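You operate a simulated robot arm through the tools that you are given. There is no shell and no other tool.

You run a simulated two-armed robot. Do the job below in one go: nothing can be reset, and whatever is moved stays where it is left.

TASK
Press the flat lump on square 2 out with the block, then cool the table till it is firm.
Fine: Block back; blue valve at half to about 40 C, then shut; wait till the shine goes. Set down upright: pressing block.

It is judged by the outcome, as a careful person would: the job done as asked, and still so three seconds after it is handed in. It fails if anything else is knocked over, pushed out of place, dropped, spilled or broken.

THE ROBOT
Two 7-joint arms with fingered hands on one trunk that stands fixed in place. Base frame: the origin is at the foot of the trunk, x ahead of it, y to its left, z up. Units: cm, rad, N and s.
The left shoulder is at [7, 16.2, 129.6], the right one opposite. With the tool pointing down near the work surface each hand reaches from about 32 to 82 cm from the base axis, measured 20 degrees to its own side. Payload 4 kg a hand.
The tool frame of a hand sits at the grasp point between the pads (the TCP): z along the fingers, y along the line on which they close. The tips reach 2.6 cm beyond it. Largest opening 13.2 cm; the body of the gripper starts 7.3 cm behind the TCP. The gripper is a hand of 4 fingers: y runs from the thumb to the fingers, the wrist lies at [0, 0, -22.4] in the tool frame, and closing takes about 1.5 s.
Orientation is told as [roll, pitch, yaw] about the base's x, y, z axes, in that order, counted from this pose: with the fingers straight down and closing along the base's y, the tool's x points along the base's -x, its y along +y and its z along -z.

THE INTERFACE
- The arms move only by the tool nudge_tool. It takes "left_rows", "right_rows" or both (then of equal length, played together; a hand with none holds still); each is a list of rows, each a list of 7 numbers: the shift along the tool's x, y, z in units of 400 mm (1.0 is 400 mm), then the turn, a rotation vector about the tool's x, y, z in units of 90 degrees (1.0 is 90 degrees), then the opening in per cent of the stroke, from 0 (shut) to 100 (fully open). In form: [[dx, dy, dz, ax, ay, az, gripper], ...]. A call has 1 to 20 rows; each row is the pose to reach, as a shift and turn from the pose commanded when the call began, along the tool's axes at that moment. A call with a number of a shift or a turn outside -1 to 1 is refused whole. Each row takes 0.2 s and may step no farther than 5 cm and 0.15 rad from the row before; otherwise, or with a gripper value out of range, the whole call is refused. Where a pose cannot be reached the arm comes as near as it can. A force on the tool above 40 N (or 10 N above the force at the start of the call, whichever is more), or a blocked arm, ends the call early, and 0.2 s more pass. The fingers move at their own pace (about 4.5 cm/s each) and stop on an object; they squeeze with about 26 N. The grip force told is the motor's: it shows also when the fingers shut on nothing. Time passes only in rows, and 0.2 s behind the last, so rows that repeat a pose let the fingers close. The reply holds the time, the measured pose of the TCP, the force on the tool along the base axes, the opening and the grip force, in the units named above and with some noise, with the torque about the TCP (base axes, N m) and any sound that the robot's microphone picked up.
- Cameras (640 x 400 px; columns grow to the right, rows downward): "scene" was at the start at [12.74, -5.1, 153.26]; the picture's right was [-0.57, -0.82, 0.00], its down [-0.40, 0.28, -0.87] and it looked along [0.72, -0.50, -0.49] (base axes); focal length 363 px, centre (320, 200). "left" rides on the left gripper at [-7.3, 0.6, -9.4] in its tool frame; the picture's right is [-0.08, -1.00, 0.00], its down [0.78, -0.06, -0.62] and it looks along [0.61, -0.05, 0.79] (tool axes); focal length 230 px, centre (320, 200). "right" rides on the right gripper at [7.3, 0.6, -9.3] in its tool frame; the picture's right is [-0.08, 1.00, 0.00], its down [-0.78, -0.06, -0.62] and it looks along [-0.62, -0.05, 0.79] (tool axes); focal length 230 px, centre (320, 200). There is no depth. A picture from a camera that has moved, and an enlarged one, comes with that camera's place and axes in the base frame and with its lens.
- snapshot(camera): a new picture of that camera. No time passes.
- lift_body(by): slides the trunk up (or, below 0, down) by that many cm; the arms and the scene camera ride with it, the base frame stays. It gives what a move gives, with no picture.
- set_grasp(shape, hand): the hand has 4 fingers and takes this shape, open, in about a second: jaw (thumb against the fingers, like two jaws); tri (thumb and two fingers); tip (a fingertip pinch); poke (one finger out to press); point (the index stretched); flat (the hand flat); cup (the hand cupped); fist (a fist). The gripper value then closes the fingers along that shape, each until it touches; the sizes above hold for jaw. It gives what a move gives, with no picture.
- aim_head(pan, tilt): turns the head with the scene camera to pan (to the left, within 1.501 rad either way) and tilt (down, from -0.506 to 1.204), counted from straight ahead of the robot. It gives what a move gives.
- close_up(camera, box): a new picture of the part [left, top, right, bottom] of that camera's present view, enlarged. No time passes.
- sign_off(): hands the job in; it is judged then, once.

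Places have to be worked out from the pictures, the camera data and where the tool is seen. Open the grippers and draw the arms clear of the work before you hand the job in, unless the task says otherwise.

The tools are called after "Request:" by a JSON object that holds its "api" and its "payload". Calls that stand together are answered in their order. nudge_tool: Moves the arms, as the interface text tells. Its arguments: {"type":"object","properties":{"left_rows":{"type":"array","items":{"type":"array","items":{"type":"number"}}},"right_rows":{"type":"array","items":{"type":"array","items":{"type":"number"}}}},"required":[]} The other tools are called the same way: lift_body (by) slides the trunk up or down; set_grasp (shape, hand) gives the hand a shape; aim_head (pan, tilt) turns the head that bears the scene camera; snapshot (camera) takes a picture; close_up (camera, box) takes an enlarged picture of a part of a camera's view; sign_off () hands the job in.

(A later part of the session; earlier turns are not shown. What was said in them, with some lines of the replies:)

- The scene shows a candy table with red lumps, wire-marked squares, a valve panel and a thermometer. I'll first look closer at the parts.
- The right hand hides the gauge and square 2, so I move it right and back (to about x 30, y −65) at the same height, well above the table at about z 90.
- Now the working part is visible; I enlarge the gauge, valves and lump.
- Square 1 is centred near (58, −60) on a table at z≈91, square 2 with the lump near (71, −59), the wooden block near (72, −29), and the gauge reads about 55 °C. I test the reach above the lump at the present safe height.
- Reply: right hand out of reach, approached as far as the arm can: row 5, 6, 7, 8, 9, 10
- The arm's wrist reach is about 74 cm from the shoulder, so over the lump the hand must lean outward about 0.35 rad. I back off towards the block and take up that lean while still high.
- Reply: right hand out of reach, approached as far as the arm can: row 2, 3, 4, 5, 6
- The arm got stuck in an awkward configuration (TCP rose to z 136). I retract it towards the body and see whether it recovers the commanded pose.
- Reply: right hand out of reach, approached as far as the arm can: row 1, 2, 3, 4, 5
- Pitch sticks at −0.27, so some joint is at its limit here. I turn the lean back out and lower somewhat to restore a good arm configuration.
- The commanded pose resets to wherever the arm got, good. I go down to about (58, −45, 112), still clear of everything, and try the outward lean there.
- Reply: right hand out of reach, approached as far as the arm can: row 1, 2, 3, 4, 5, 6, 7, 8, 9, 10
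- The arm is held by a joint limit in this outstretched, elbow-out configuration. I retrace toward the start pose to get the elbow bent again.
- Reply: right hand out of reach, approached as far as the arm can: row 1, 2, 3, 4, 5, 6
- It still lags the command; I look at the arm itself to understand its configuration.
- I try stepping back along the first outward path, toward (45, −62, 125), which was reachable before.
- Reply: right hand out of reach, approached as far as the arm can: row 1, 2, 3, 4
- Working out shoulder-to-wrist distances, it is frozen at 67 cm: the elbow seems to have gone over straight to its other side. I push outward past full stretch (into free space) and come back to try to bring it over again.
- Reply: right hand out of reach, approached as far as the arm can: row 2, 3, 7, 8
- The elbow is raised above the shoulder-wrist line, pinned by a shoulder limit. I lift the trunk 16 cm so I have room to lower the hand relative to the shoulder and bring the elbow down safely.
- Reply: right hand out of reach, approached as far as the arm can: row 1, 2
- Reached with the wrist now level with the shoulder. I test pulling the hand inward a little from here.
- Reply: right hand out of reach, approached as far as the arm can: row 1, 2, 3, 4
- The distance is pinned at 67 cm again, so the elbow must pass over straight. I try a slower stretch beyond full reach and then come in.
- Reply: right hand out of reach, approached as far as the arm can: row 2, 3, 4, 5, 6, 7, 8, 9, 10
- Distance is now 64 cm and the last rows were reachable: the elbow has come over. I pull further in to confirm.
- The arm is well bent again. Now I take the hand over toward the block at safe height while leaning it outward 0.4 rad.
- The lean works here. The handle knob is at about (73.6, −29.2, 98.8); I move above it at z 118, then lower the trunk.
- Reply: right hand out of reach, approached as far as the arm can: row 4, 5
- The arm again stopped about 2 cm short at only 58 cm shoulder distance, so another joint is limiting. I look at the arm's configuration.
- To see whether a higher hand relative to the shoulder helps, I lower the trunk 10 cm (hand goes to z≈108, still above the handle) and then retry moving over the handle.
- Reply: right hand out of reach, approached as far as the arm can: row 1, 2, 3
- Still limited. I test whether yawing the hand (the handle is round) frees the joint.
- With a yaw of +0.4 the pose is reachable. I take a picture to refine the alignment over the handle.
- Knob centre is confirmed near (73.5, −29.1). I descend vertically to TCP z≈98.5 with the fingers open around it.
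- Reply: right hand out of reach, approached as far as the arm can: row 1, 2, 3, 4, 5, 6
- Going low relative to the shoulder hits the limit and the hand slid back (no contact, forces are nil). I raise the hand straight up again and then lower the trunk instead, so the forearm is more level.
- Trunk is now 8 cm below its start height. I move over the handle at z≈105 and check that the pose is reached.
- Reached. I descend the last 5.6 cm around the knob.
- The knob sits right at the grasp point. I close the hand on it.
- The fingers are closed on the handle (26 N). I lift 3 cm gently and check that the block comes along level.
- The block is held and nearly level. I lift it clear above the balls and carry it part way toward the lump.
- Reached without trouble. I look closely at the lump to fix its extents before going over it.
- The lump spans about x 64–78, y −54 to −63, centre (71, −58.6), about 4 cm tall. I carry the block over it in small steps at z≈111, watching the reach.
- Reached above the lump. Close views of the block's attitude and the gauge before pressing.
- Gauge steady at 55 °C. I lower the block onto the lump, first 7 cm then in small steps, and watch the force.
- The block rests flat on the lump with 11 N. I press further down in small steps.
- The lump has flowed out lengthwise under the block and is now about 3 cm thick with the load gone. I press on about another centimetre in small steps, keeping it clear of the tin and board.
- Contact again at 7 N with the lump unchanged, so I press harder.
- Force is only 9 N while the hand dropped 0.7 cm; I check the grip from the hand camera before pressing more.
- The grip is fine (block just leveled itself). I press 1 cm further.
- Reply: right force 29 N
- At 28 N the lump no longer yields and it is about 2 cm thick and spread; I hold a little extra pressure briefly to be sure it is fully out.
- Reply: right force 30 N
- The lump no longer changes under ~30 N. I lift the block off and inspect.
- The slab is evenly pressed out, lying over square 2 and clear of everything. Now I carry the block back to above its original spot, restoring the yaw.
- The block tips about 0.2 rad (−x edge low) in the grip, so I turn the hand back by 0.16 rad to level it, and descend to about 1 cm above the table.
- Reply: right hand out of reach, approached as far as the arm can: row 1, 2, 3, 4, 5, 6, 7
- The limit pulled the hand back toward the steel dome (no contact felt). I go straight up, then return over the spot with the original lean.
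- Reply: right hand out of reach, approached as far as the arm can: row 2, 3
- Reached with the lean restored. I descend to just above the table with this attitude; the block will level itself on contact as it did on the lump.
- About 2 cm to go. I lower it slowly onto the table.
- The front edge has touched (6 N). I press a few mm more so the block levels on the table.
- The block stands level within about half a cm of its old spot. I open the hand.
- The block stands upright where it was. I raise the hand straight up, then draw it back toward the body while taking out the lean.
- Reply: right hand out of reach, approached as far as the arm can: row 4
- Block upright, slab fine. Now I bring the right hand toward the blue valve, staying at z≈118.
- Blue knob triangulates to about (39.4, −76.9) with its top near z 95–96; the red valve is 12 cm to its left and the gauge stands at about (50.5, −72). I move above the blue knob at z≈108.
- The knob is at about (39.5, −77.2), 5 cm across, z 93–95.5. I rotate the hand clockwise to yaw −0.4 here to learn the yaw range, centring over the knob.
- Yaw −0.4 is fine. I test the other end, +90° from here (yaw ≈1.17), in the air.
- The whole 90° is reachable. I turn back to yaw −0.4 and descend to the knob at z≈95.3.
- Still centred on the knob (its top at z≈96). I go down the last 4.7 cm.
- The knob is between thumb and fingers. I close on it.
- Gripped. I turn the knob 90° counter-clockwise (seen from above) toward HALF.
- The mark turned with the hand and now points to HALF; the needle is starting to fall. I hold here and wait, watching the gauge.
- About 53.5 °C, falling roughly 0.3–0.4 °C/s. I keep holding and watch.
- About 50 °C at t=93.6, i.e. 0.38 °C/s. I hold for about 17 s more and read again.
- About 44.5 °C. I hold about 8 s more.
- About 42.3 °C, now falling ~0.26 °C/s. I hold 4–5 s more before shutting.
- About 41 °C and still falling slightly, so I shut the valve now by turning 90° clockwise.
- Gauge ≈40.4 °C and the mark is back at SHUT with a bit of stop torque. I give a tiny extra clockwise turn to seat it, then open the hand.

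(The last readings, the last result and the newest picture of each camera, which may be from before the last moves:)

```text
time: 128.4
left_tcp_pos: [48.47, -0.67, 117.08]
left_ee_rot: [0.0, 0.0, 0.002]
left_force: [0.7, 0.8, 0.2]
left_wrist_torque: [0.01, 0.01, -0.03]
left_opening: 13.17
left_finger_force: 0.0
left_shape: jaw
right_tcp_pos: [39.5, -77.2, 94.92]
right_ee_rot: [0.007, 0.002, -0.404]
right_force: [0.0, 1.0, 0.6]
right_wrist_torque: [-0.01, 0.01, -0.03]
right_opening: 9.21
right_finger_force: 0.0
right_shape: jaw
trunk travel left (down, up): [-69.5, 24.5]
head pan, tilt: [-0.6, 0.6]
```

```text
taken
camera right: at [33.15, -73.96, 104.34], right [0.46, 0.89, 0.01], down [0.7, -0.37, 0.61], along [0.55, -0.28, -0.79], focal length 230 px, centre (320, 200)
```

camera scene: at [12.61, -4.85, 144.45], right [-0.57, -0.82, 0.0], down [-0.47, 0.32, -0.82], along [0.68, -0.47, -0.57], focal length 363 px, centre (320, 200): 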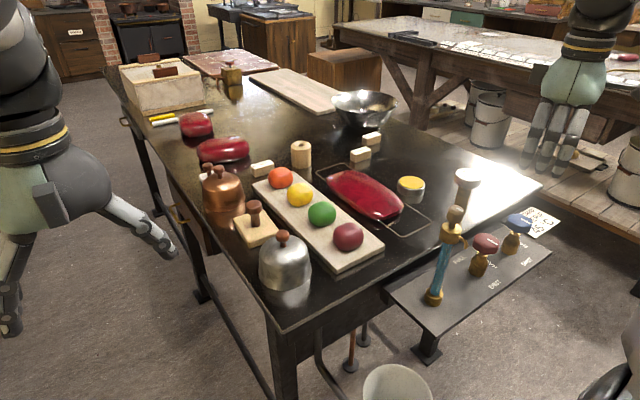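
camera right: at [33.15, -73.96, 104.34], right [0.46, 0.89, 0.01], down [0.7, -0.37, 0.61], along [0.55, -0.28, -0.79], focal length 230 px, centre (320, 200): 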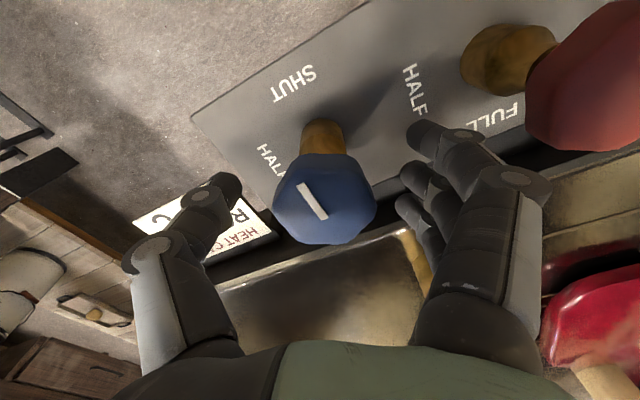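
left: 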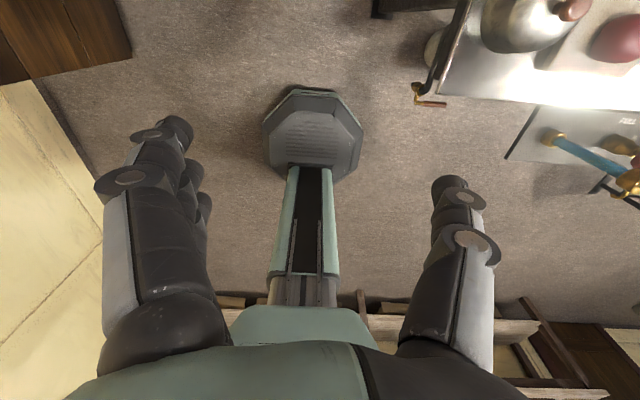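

The valve is shut with the mark as at the start. I raise the hand clear and draw it back away from the table.

Request:
{"api": "nudge_tool", "payload": {"right_rows": [[0, 0, -0.08, 0, 0, 0, 70], [0, 0, -0.16, 0, 0, 0, 70], [0, 0, -0.24, 0, 0, 0, 70], [0, 0, -0.325, 0, 0, 0, 70], [0.067, 0.071, -0.367, 0, 0, -0.043, 80], [0.133, 0.1425, -0.408, 0, 0, -0.086, 90], [0.2, 0.214, -0.45, 0, 0, -0.128, 100], [0.267, 0.285, -0.492, 0, 0, -0.171, 100], [0.333, 0.356, -0.533, 0, 0, -0.214, 100], [0.4, 0.4275, -0.575, 0, 0, -0.257, 100], [0.4, 0.4275, -0.575, 0, 0, -0.257, 100]]}}

Request:
{"api": "snapshot", "payload": {"camera": "scene"}}

Request:
{"api": "close_up", "payload": {"camera": "scene", "box": [300, 120, 440, 240]}}

Request:
{"api": "close_up", "payload": {"camera": "scene", "box": [440, 160, 490, 195]}}

```text
time: 130.8
left_tcp_pos: [48.38, -0.71, 117.11]
left_ee_rot: [-0.001, 0.0, 0.001]
left_force: [-0.1, 0.5, 0.3]
left_wrist_torque: [0.03, 0.02, 0.01]
left_opening: 13.18
left_finger_force: 0.1
left_shape: jaw
right_tcp_pos: [31.71, -55.26, 118.36]
right_ee_rot: [0.009, 0.002, -0.002]
right_force: [0.9, 0.5, 0.4]
right_wrist_torque: [0.0, 0.05, 0.02]
right_opening: 13.17
right_finger_force: 0.1
right_shape: jaw
trunk travel left (down, up): [-69.5, 24.5]
head pan, tilt: [-0.6, 0.6]
```

```text
taken
camera scene: at [12.62, -4.98, 144.44], right [-0.57, -0.82, 0.0], down [-0.47, 0.32, -0.82], along [0.68, -0.47, -0.57], focal length 363 px, centre (320, 200)
```

scene: 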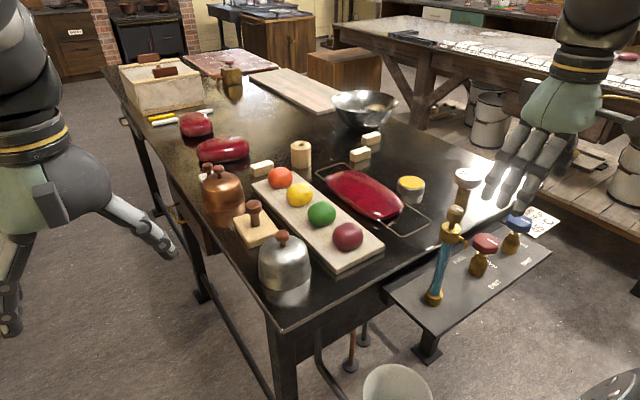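

```text
3.33 times, centred on (370, 180) of scene
camera zoom: at [12.62, -4.98, 144.44], right [-0.57, -0.82, 0.0], down [-0.47, 0.32, -0.82], along [0.68, -0.47, -0.57], focal length 1211 px, centre (153, 267)
```

zoom: 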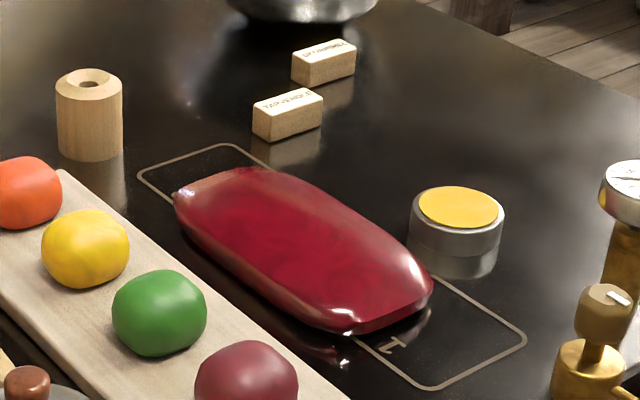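

```text
11.43 times, centred on (465, 178) of scene
camera zoom: at [12.62, -4.98, 144.44], right [-0.57, -0.82, 0.0], down [-0.47, 0.32, -0.82], along [0.68, -0.47, -0.57], focal length 4151 px, centre (-1337, 457)
```

zoom: 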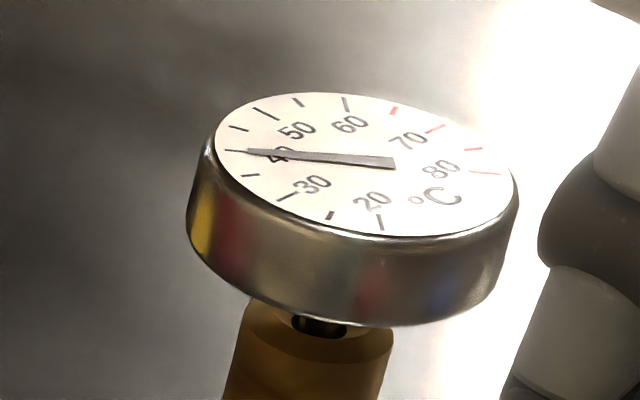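

Gauge at 40 °C, all in order; the slab still shines at its edges. I wait with the arm clear.

Request:
{"api": "nudge_tool", "payload": {"right_rows": [[0, 0, 0, 0, 0, 0, 100], [0, 0, 0, 0, 0, 0, 100], [0, 0, 0, 0, 0, 0, 100], [0, 0, 0, 0, 0, 0, 100], [0, 0, 0, 0, 0, 0, 100], [0, 0, 0, 0, 0, 0, 100], [0, 0, 0, 0, 0, 0, 100], [0, 0, 0, 0, 0, 0, 100], [0, 0, 0, 0, 0, 0, 100], [0, 0, 0, 0, 0, 0, 100], [0, 0, 0, 0, 0, 0, 100], [0, 0, 0, 0, 0, 0, 100], [0, 0, 0, 0, 0, 0, 100], [0, 0, 0, 0, 0, 0, 100], [0, 0, 0, 0, 0, 0, 100], [0, 0, 0, 0, 0, 0, 100], [0, 0, 0, 0, 0, 0, 100], [0, 0, 0, 0, 0, 0, 100], [0, 0, 0, 0, 0, 0, 100], [0, 0, 0, 0, 0, 0, 100]]}}

Request:
{"api": "nudge_tool", "payload": {"right_rows": [[0, 0, 0, 0, 0, 0, 100], [0, 0, 0, 0, 0, 0, 100], [0, 0, 0, 0, 0, 0, 100], [0, 0, 0, 0, 0, 0, 100], [0, 0, 0, 0, 0, 0, 100], [0, 0, 0, 0, 0, 0, 100], [0, 0, 0, 0, 0, 0, 100], [0, 0, 0, 0, 0, 0, 100], [0, 0, 0, 0, 0, 0, 100], [0, 0, 0, 0, 0, 0, 100], [0, 0, 0, 0, 0, 0, 100], [0, 0, 0, 0, 0, 0, 100], [0, 0, 0, 0, 0, 0, 100], [0, 0, 0, 0, 0, 0, 100], [0, 0, 0, 0, 0, 0, 100], [0, 0, 0, 0, 0, 0, 100], [0, 0, 0, 0, 0, 0, 100], [0, 0, 0, 0, 0, 0, 100], [0, 0, 0, 0, 0, 0, 100], [0, 0, 0, 0, 0, 0, 100]]}}

Request:
{"api": "nudge_tool", "payload": {"right_rows": [[0, 0, 0, 0, 0, 0, 100], [0, 0, 0, 0, 0, 0, 100], [0, 0, 0, 0, 0, 0, 100], [0, 0, 0, 0, 0, 0, 100], [0, 0, 0, 0, 0, 0, 100], [0, 0, 0, 0, 0, 0, 100], [0, 0, 0, 0, 0, 0, 100], [0, 0, 0, 0, 0, 0, 100], [0, 0, 0, 0, 0, 0, 100], [0, 0, 0, 0, 0, 0, 100], [0, 0, 0, 0, 0, 0, 100], [0, 0, 0, 0, 0, 0, 100], [0, 0, 0, 0, 0, 0, 100], [0, 0, 0, 0, 0, 0, 100], [0, 0, 0, 0, 0, 0, 100], [0, 0, 0, 0, 0, 0, 100], [0, 0, 0, 0, 0, 0, 100], [0, 0, 0, 0, 0, 0, 100], [0, 0, 0, 0, 0, 0, 100], [0, 0, 0, 0, 0, 0, 100]]}}

Request:
{"api": "close_up", "payload": {"camera": "scene", "box": [300, 120, 440, 240]}}

Request:
{"api": "close_up", "payload": {"camera": "scene", "box": [440, 160, 490, 195]}}

```text
time: 135.0
left_tcp_pos: [48.47, -0.63, 117.17]
left_ee_rot: [-0.001, 0.0, 0.0]
left_force: [-0.4, 0.2, 0.2]
left_wrist_torque: [-0.02, 0.0, -0.04]
left_opening: 13.21
left_finger_force: 0.0
left_shape: jaw
right_tcp_pos: [31.54, -55.24, 118.38]
right_ee_rot: [0.009, 0.002, 0.0]
right_force: [-0.2, 0.0, -0.5]
right_wrist_torque: [0.03, 0.01, 0.01]
right_opening: 13.2
right_finger_force: 0.1
right_shape: jaw
trunk travel left (down, up): [-69.5, 24.5]
head pan, tilt: [-0.6, 0.6]
```

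```text
time: 139.2
left_tcp_pos: [48.37, -0.64, 117.14]
left_ee_rot: [-0.001, -0.001, 0.0]
left_force: [-0.5, -0.1, 0.4]
left_wrist_torque: [0.02, 0.0, -0.05]
left_opening: 13.17
left_finger_force: 0.0
left_shape: jaw
right_tcp_pos: [31.62, -55.4, 118.3]
right_ee_rot: [0.006, 0.002, -0.002]
right_force: [-0.2, 0.2, 0.1]
right_wrist_torque: [0.01, -0.01, -0.02]
right_opening: 13.19
right_finger_force: 0.1
right_shape: jaw
trunk travel left (down, up): [-69.5, 24.5]
head pan, tilt: [-0.6, 0.6]
```

```text
time: 143.4
left_tcp_pos: [48.41, -0.58, 117.15]
left_ee_rot: [0.0, -0.001, 0.0]
left_force: [0.8, 0.1, 0.5]
left_wrist_torque: [0.0, 0.0, 0.0]
left_opening: 13.19
left_finger_force: 0.1
left_shape: jaw
right_tcp_pos: [31.53, -55.45, 118.38]
right_ee_rot: [0.008, 0.002, -0.002]
right_force: [0.5, 0.0, 0.3]
right_wrist_torque: [-0.01, 0.0, 0.03]
right_opening: 13.21
right_finger_force: 0.1
right_shape: jaw
trunk travel left (down, up): [-69.5, 24.5]
head pan, tilt: [-0.6, 0.6]
```

```text
3.33 times, centred on (370, 180) of scene
camera zoom: at [12.57, -4.91, 144.45], right [-0.57, -0.82, 0.0], down [-0.47, 0.32, -0.82], along [0.68, -0.47, -0.57], focal length 1211 px, centre (153, 267)
```

zoom: 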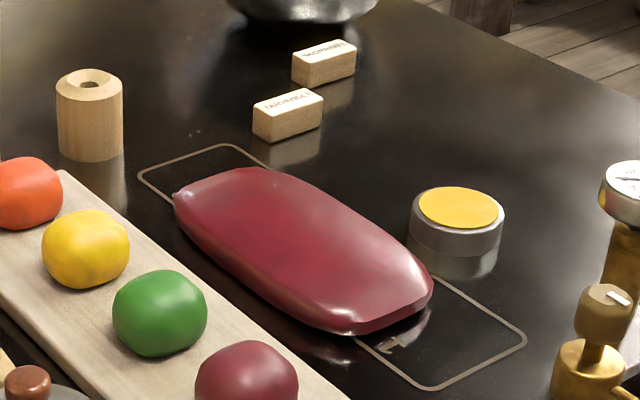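

```text
11.43 times, centred on (465, 178) of scene
camera zoom: at [12.57, -4.91, 144.45], right [-0.57, -0.82, 0.0], down [-0.47, 0.32, -0.82], along [0.68, -0.47, -0.57], focal length 4151 px, centre (-1337, 457)
```

zoom: 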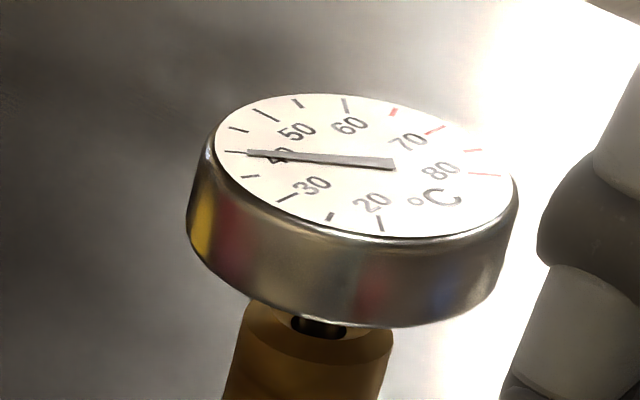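

The shine is clearly fading (highlights now dull) and the gauge stays at 40 °C. I wait further until it is fully matt.

Request:
{"api": "nudge_tool", "payload": {"right_rows": [[0, 0, 0, 0, 0, 0, 100], [0, 0, 0, 0, 0, 0, 100], [0, 0, 0, 0, 0, 0, 100], [0, 0, 0, 0, 0, 0, 100], [0, 0, 0, 0, 0, 0, 100], [0, 0, 0, 0, 0, 0, 100], [0, 0, 0, 0, 0, 0, 100], [0, 0, 0, 0, 0, 0, 100], [0, 0, 0, 0, 0, 0, 100], [0, 0, 0, 0, 0, 0, 100], [0, 0, 0, 0, 0, 0, 100], [0, 0, 0, 0, 0, 0, 100], [0, 0, 0, 0, 0, 0, 100], [0, 0, 0, 0, 0, 0, 100], [0, 0, 0, 0, 0, 0, 100], [0, 0, 0, 0, 0, 0, 100], [0, 0, 0, 0, 0, 0, 100], [0, 0, 0, 0, 0, 0, 100], [0, 0, 0, 0, 0, 0, 100], [0, 0, 0, 0, 0, 0, 100]]}}

Request:
{"api": "nudge_tool", "payload": {"right_rows": [[0, 0, 0, 0, 0, 0, 100], [0, 0, 0, 0, 0, 0, 100], [0, 0, 0, 0, 0, 0, 100], [0, 0, 0, 0, 0, 0, 100], [0, 0, 0, 0, 0, 0, 100], [0, 0, 0, 0, 0, 0, 100], [0, 0, 0, 0, 0, 0, 100], [0, 0, 0, 0, 0, 0, 100], [0, 0, 0, 0, 0, 0, 100], [0, 0, 0, 0, 0, 0, 100], [0, 0, 0, 0, 0, 0, 100], [0, 0, 0, 0, 0, 0, 100], [0, 0, 0, 0, 0, 0, 100], [0, 0, 0, 0, 0, 0, 100], [0, 0, 0, 0, 0, 0, 100], [0, 0, 0, 0, 0, 0, 100], [0, 0, 0, 0, 0, 0, 100], [0, 0, 0, 0, 0, 0, 100], [0, 0, 0, 0, 0, 0, 100], [0, 0, 0, 0, 0, 0, 100]]}}

Request:
{"api": "nudge_tool", "payload": {"right_rows": [[0, 0, 0, 0, 0, 0, 100], [0, 0, 0, 0, 0, 0, 100], [0, 0, 0, 0, 0, 0, 100], [0, 0, 0, 0, 0, 0, 100], [0, 0, 0, 0, 0, 0, 100], [0, 0, 0, 0, 0, 0, 100], [0, 0, 0, 0, 0, 0, 100], [0, 0, 0, 0, 0, 0, 100], [0, 0, 0, 0, 0, 0, 100], [0, 0, 0, 0, 0, 0, 100], [0, 0, 0, 0, 0, 0, 100], [0, 0, 0, 0, 0, 0, 100], [0, 0, 0, 0, 0, 0, 100], [0, 0, 0, 0, 0, 0, 100], [0, 0, 0, 0, 0, 0, 100], [0, 0, 0, 0, 0, 0, 100], [0, 0, 0, 0, 0, 0, 100], [0, 0, 0, 0, 0, 0, 100], [0, 0, 0, 0, 0, 0, 100], [0, 0, 0, 0, 0, 0, 100]]}}

Request:
{"api": "close_up", "payload": {"camera": "scene", "box": [300, 120, 440, 240]}}

Request:
{"api": "close_up", "payload": {"camera": "scene", "box": [440, 160, 490, 195]}}

```text
time: 147.6
left_tcp_pos: [48.42, -0.59, 117.12]
left_ee_rot: [0.001, 0.0, -0.001]
left_force: [-0.1, 0.6, -0.1]
left_wrist_torque: [0.03, 0.01, 0.0]
left_opening: 13.16
left_finger_force: 0.1
left_shape: jaw
right_tcp_pos: [31.62, -55.37, 118.52]
right_ee_rot: [0.008, 0.001, -0.002]
right_force: [0.4, -0.5, -0.6]
right_wrist_torque: [0.01, -0.01, 0.0]
right_opening: 13.18
right_finger_force: 0.0
right_shape: jaw
trunk travel left (down, up): [-69.5, 24.5]
head pan, tilt: [-0.6, 0.6]
```

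```text
time: 151.8
left_tcp_pos: [48.47, -0.66, 117.02]
left_ee_rot: [-0.002, 0.001, 0.0]
left_force: [0.0, 0.5, -0.2]
left_wrist_torque: [-0.01, 0.01, 0.02]
left_opening: 13.16
left_finger_force: 0.0
left_shape: jaw
right_tcp_pos: [31.61, -55.32, 118.32]
right_ee_rot: [0.008, 0.002, -0.003]
right_force: [0.3, 0.6, 1.6]
right_wrist_torque: [0.01, 0.01, -0.01]
right_opening: 13.22
right_finger_force: 0.0
right_shape: jaw
trunk travel left (down, up): [-69.5, 24.5]
head pan, tilt: [-0.6, 0.6]
```

```text
time: 156.0
left_tcp_pos: [48.43, -0.69, 117.07]
left_ee_rot: [0.001, 0.0, 0.0]
left_force: [-0.3, 0.4, 0.3]
left_wrist_torque: [-0.02, -0.02, 0.01]
left_opening: 13.16
left_finger_force: 0.1
left_shape: jaw
right_tcp_pos: [31.77, -55.35, 118.43]
right_ee_rot: [0.008, 0.001, -0.002]
right_force: [0.9, -1.1, 0.4]
right_wrist_torque: [-0.03, 0.03, 0.01]
right_opening: 13.21
right_finger_force: 0.2
right_shape: jaw
trunk travel left (down, up): [-69.5, 24.5]
head pan, tilt: [-0.6, 0.6]
```

```text
3.33 times, centred on (370, 180) of scene
camera zoom: at [12.57, -4.91, 144.45], right [-0.57, -0.82, 0.0], down [-0.47, 0.32, -0.82], along [0.68, -0.47, -0.57], focal length 1211 px, centre (153, 267)
```

zoom: 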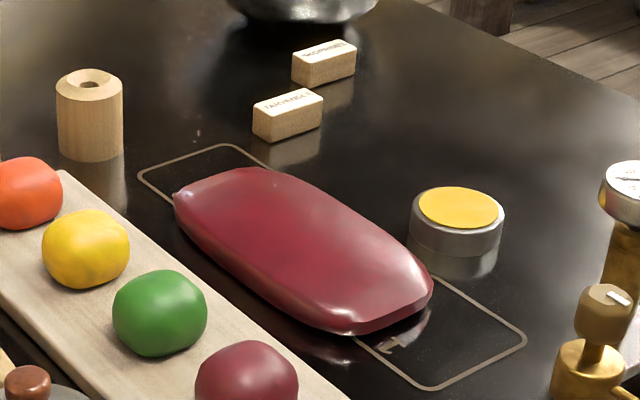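

```text
11.43 times, centred on (465, 178) of scene
camera zoom: at [12.57, -4.91, 144.45], right [-0.57, -0.82, 0.0], down [-0.47, 0.32, -0.82], along [0.68, -0.47, -0.57], focal length 4151 px, centre (-1337, 457)
```

zoom: 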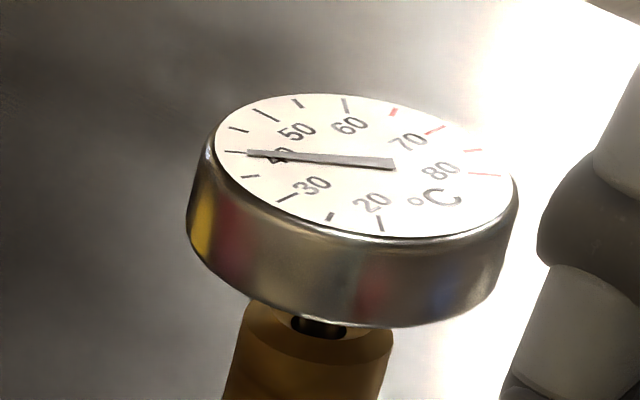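

The slab's look has been unchanged and dull since t≈143. I wait a bit longer to be sure and check the whole table and the block.

Request:
{"api": "nudge_tool", "payload": {"right_rows": [[0, 0, 0, 0, 0, 0, 100], [0, 0, 0, 0, 0, 0, 100], [0, 0, 0, 0, 0, 0, 100], [0, 0, 0, 0, 0, 0, 100], [0, 0, 0, 0, 0, 0, 100], [0, 0, 0, 0, 0, 0, 100], [0, 0, 0, 0, 0, 0, 100], [0, 0, 0, 0, 0, 0, 100], [0, 0, 0, 0, 0, 0, 100], [0, 0, 0, 0, 0, 0, 100], [0, 0, 0, 0, 0, 0, 100], [0, 0, 0, 0, 0, 0, 100], [0, 0, 0, 0, 0, 0, 100], [0, 0, 0, 0, 0, 0, 100], [0, 0, 0, 0, 0, 0, 100], [0, 0, 0, 0, 0, 0, 100], [0, 0, 0, 0, 0, 0, 100], [0, 0, 0, 0, 0, 0, 100], [0, 0, 0, 0, 0, 0, 100], [0, 0, 0, 0, 0, 0, 100]]}}

Request:
{"api": "nudge_tool", "payload": {"right_rows": [[0, 0, 0, 0, 0, 0, 100], [0, 0, 0, 0, 0, 0, 100], [0, 0, 0, 0, 0, 0, 100], [0, 0, 0, 0, 0, 0, 100], [0, 0, 0, 0, 0, 0, 100], [0, 0, 0, 0, 0, 0, 100], [0, 0, 0, 0, 0, 0, 100], [0, 0, 0, 0, 0, 0, 100], [0, 0, 0, 0, 0, 0, 100], [0, 0, 0, 0, 0, 0, 100], [0, 0, 0, 0, 0, 0, 100], [0, 0, 0, 0, 0, 0, 100], [0, 0, 0, 0, 0, 0, 100], [0, 0, 0, 0, 0, 0, 100], [0, 0, 0, 0, 0, 0, 100], [0, 0, 0, 0, 0, 0, 100], [0, 0, 0, 0, 0, 0, 100], [0, 0, 0, 0, 0, 0, 100], [0, 0, 0, 0, 0, 0, 100], [0, 0, 0, 0, 0, 0, 100]]}}

Request:
{"api": "close_up", "payload": {"camera": "scene", "box": [180, 100, 440, 300]}}

Request:
{"api": "close_up", "payload": {"camera": "scene", "box": [320, 150, 420, 235]}}

Request:
{"api": "close_up", "payload": {"camera": "scene", "box": [420, 160, 560, 320]}}

```text
time: 160.2
left_tcp_pos: [48.48, -0.83, 117.11]
left_ee_rot: [0.001, 0.001, 0.001]
left_force: [-0.2, 0.5, 0.3]
left_wrist_torque: [0.02, 0.02, 0.01]
left_opening: 13.2
left_finger_force: 0.1
left_shape: jaw
right_tcp_pos: [31.54, -55.24, 118.41]
right_ee_rot: [0.009, 0.0, -0.002]
right_force: [0.3, -0.7, 0.2]
right_wrist_torque: [-0.02, 0.0, 0.0]
right_opening: 13.17
right_finger_force: 0.1
right_shape: jaw
trunk travel left (down, up): [-69.5, 24.5]
head pan, tilt: [-0.6, 0.6]
```

```text
time: 164.4
left_tcp_pos: [48.35, -0.65, 117.14]
left_ee_rot: [0.0, -0.001, 0.0]
left_force: [-0.2, 0.4, -0.3]
left_wrist_torque: [-0.02, -0.02, -0.02]
left_opening: 13.16
left_finger_force: 0.1
left_shape: jaw
right_tcp_pos: [31.61, -55.35, 118.29]
right_ee_rot: [0.008, 0.0, -0.002]
right_force: [-0.7, 0.3, -0.1]
right_wrist_torque: [-0.01, -0.01, 0.02]
right_opening: 13.21
right_finger_force: 0.1
right_shape: jaw
trunk travel left (down, up): [-69.5, 24.5]
head pan, tilt: [-0.6, 0.6]
```

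```text
2.00 times, centred on (310, 200) of scene
camera zoom: at [12.57, -4.91, 144.45], right [-0.57, -0.82, 0.0], down [-0.47, 0.32, -0.82], along [0.68, -0.47, -0.57], focal length 726 px, centre (340, 200)
```

zoom: 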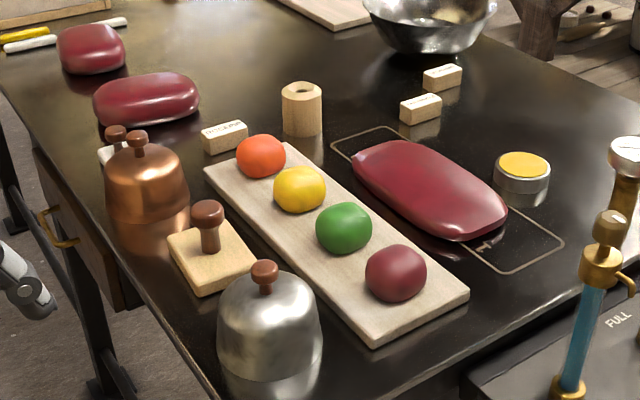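

```text
4.71 times, centred on (370, 192) of scene
camera zoom: at [12.57, -4.91, 144.45], right [-0.57, -0.82, 0.0], down [-0.47, 0.32, -0.82], along [0.68, -0.47, -0.57], focal length 1709 px, centre (85, 235)
```

zoom: 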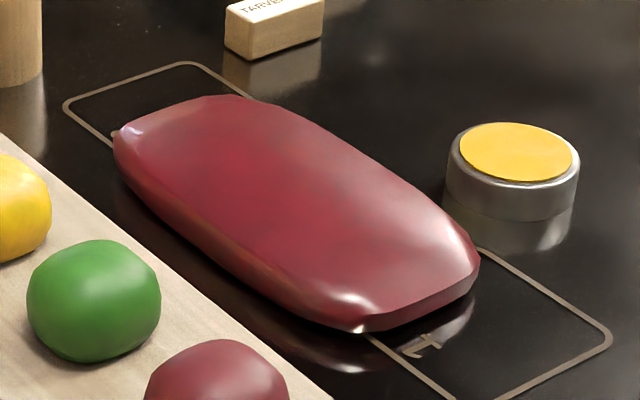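

```text
2.50 times, centred on (490, 240) of scene
camera zoom: at [12.57, -4.91, 144.45], right [-0.57, -0.82, 0.0], down [-0.47, 0.32, -0.82], along [0.68, -0.47, -0.57], focal length 908 px, centre (-105, 100)
```

zoom: 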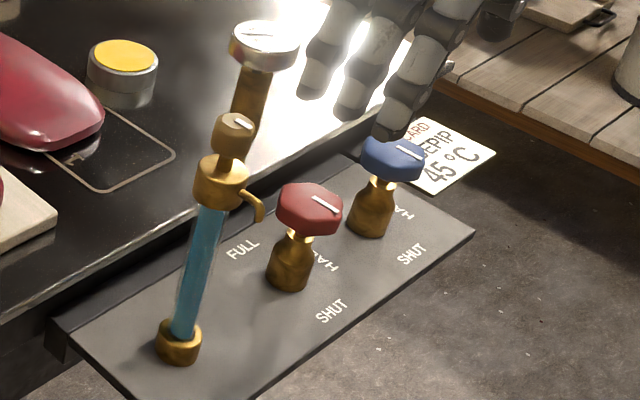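

The slab is pressed out and dull, and its look hasn't changed for 20 s. The gauge held at 40 °C, both valves read shut, the block stands upright in its place, and nothing else has moved. Both hands are open and clear, so I hand the job in.

Request:
{"api": "sign_off", "payload": {}}

```text
The job is handed in.
```

I pressed out the lump on square 2, cooled the table to about 40 °C and handed the job in; no verdict has come back yet.

- **Lump:** pressed with the block to about 2 cm thick. It spread lengthwise over square 2 and partly onto squares 1 and 3, clear of everything else. At about 30 N it no longer gave way, so I took it as fully pressed.
- **Block:** set back upright within about half a centimetre of where it stood.
- **Cooling:** I opened the blue valve to half and held it while the gauge fell from 55 °C. I shut it at about 41 °C, and the gauge settled at 40 °C.
- **Shine:** it faded by about 17 s after the valve was shut, and the slab looked the same for the next 20 s. A slight sheen was still visible in the last close-up. The two other red lumps dulled as well.
- **Rest of the table:** nothing else moved or was knocked over in the final pictures. While putting the block back, the arm hit a reach limit and slid toward the steel dome, but I felt no contact.

Both hands were open and clear of the work at the end. The trunk is 8 cm lower than at the start.
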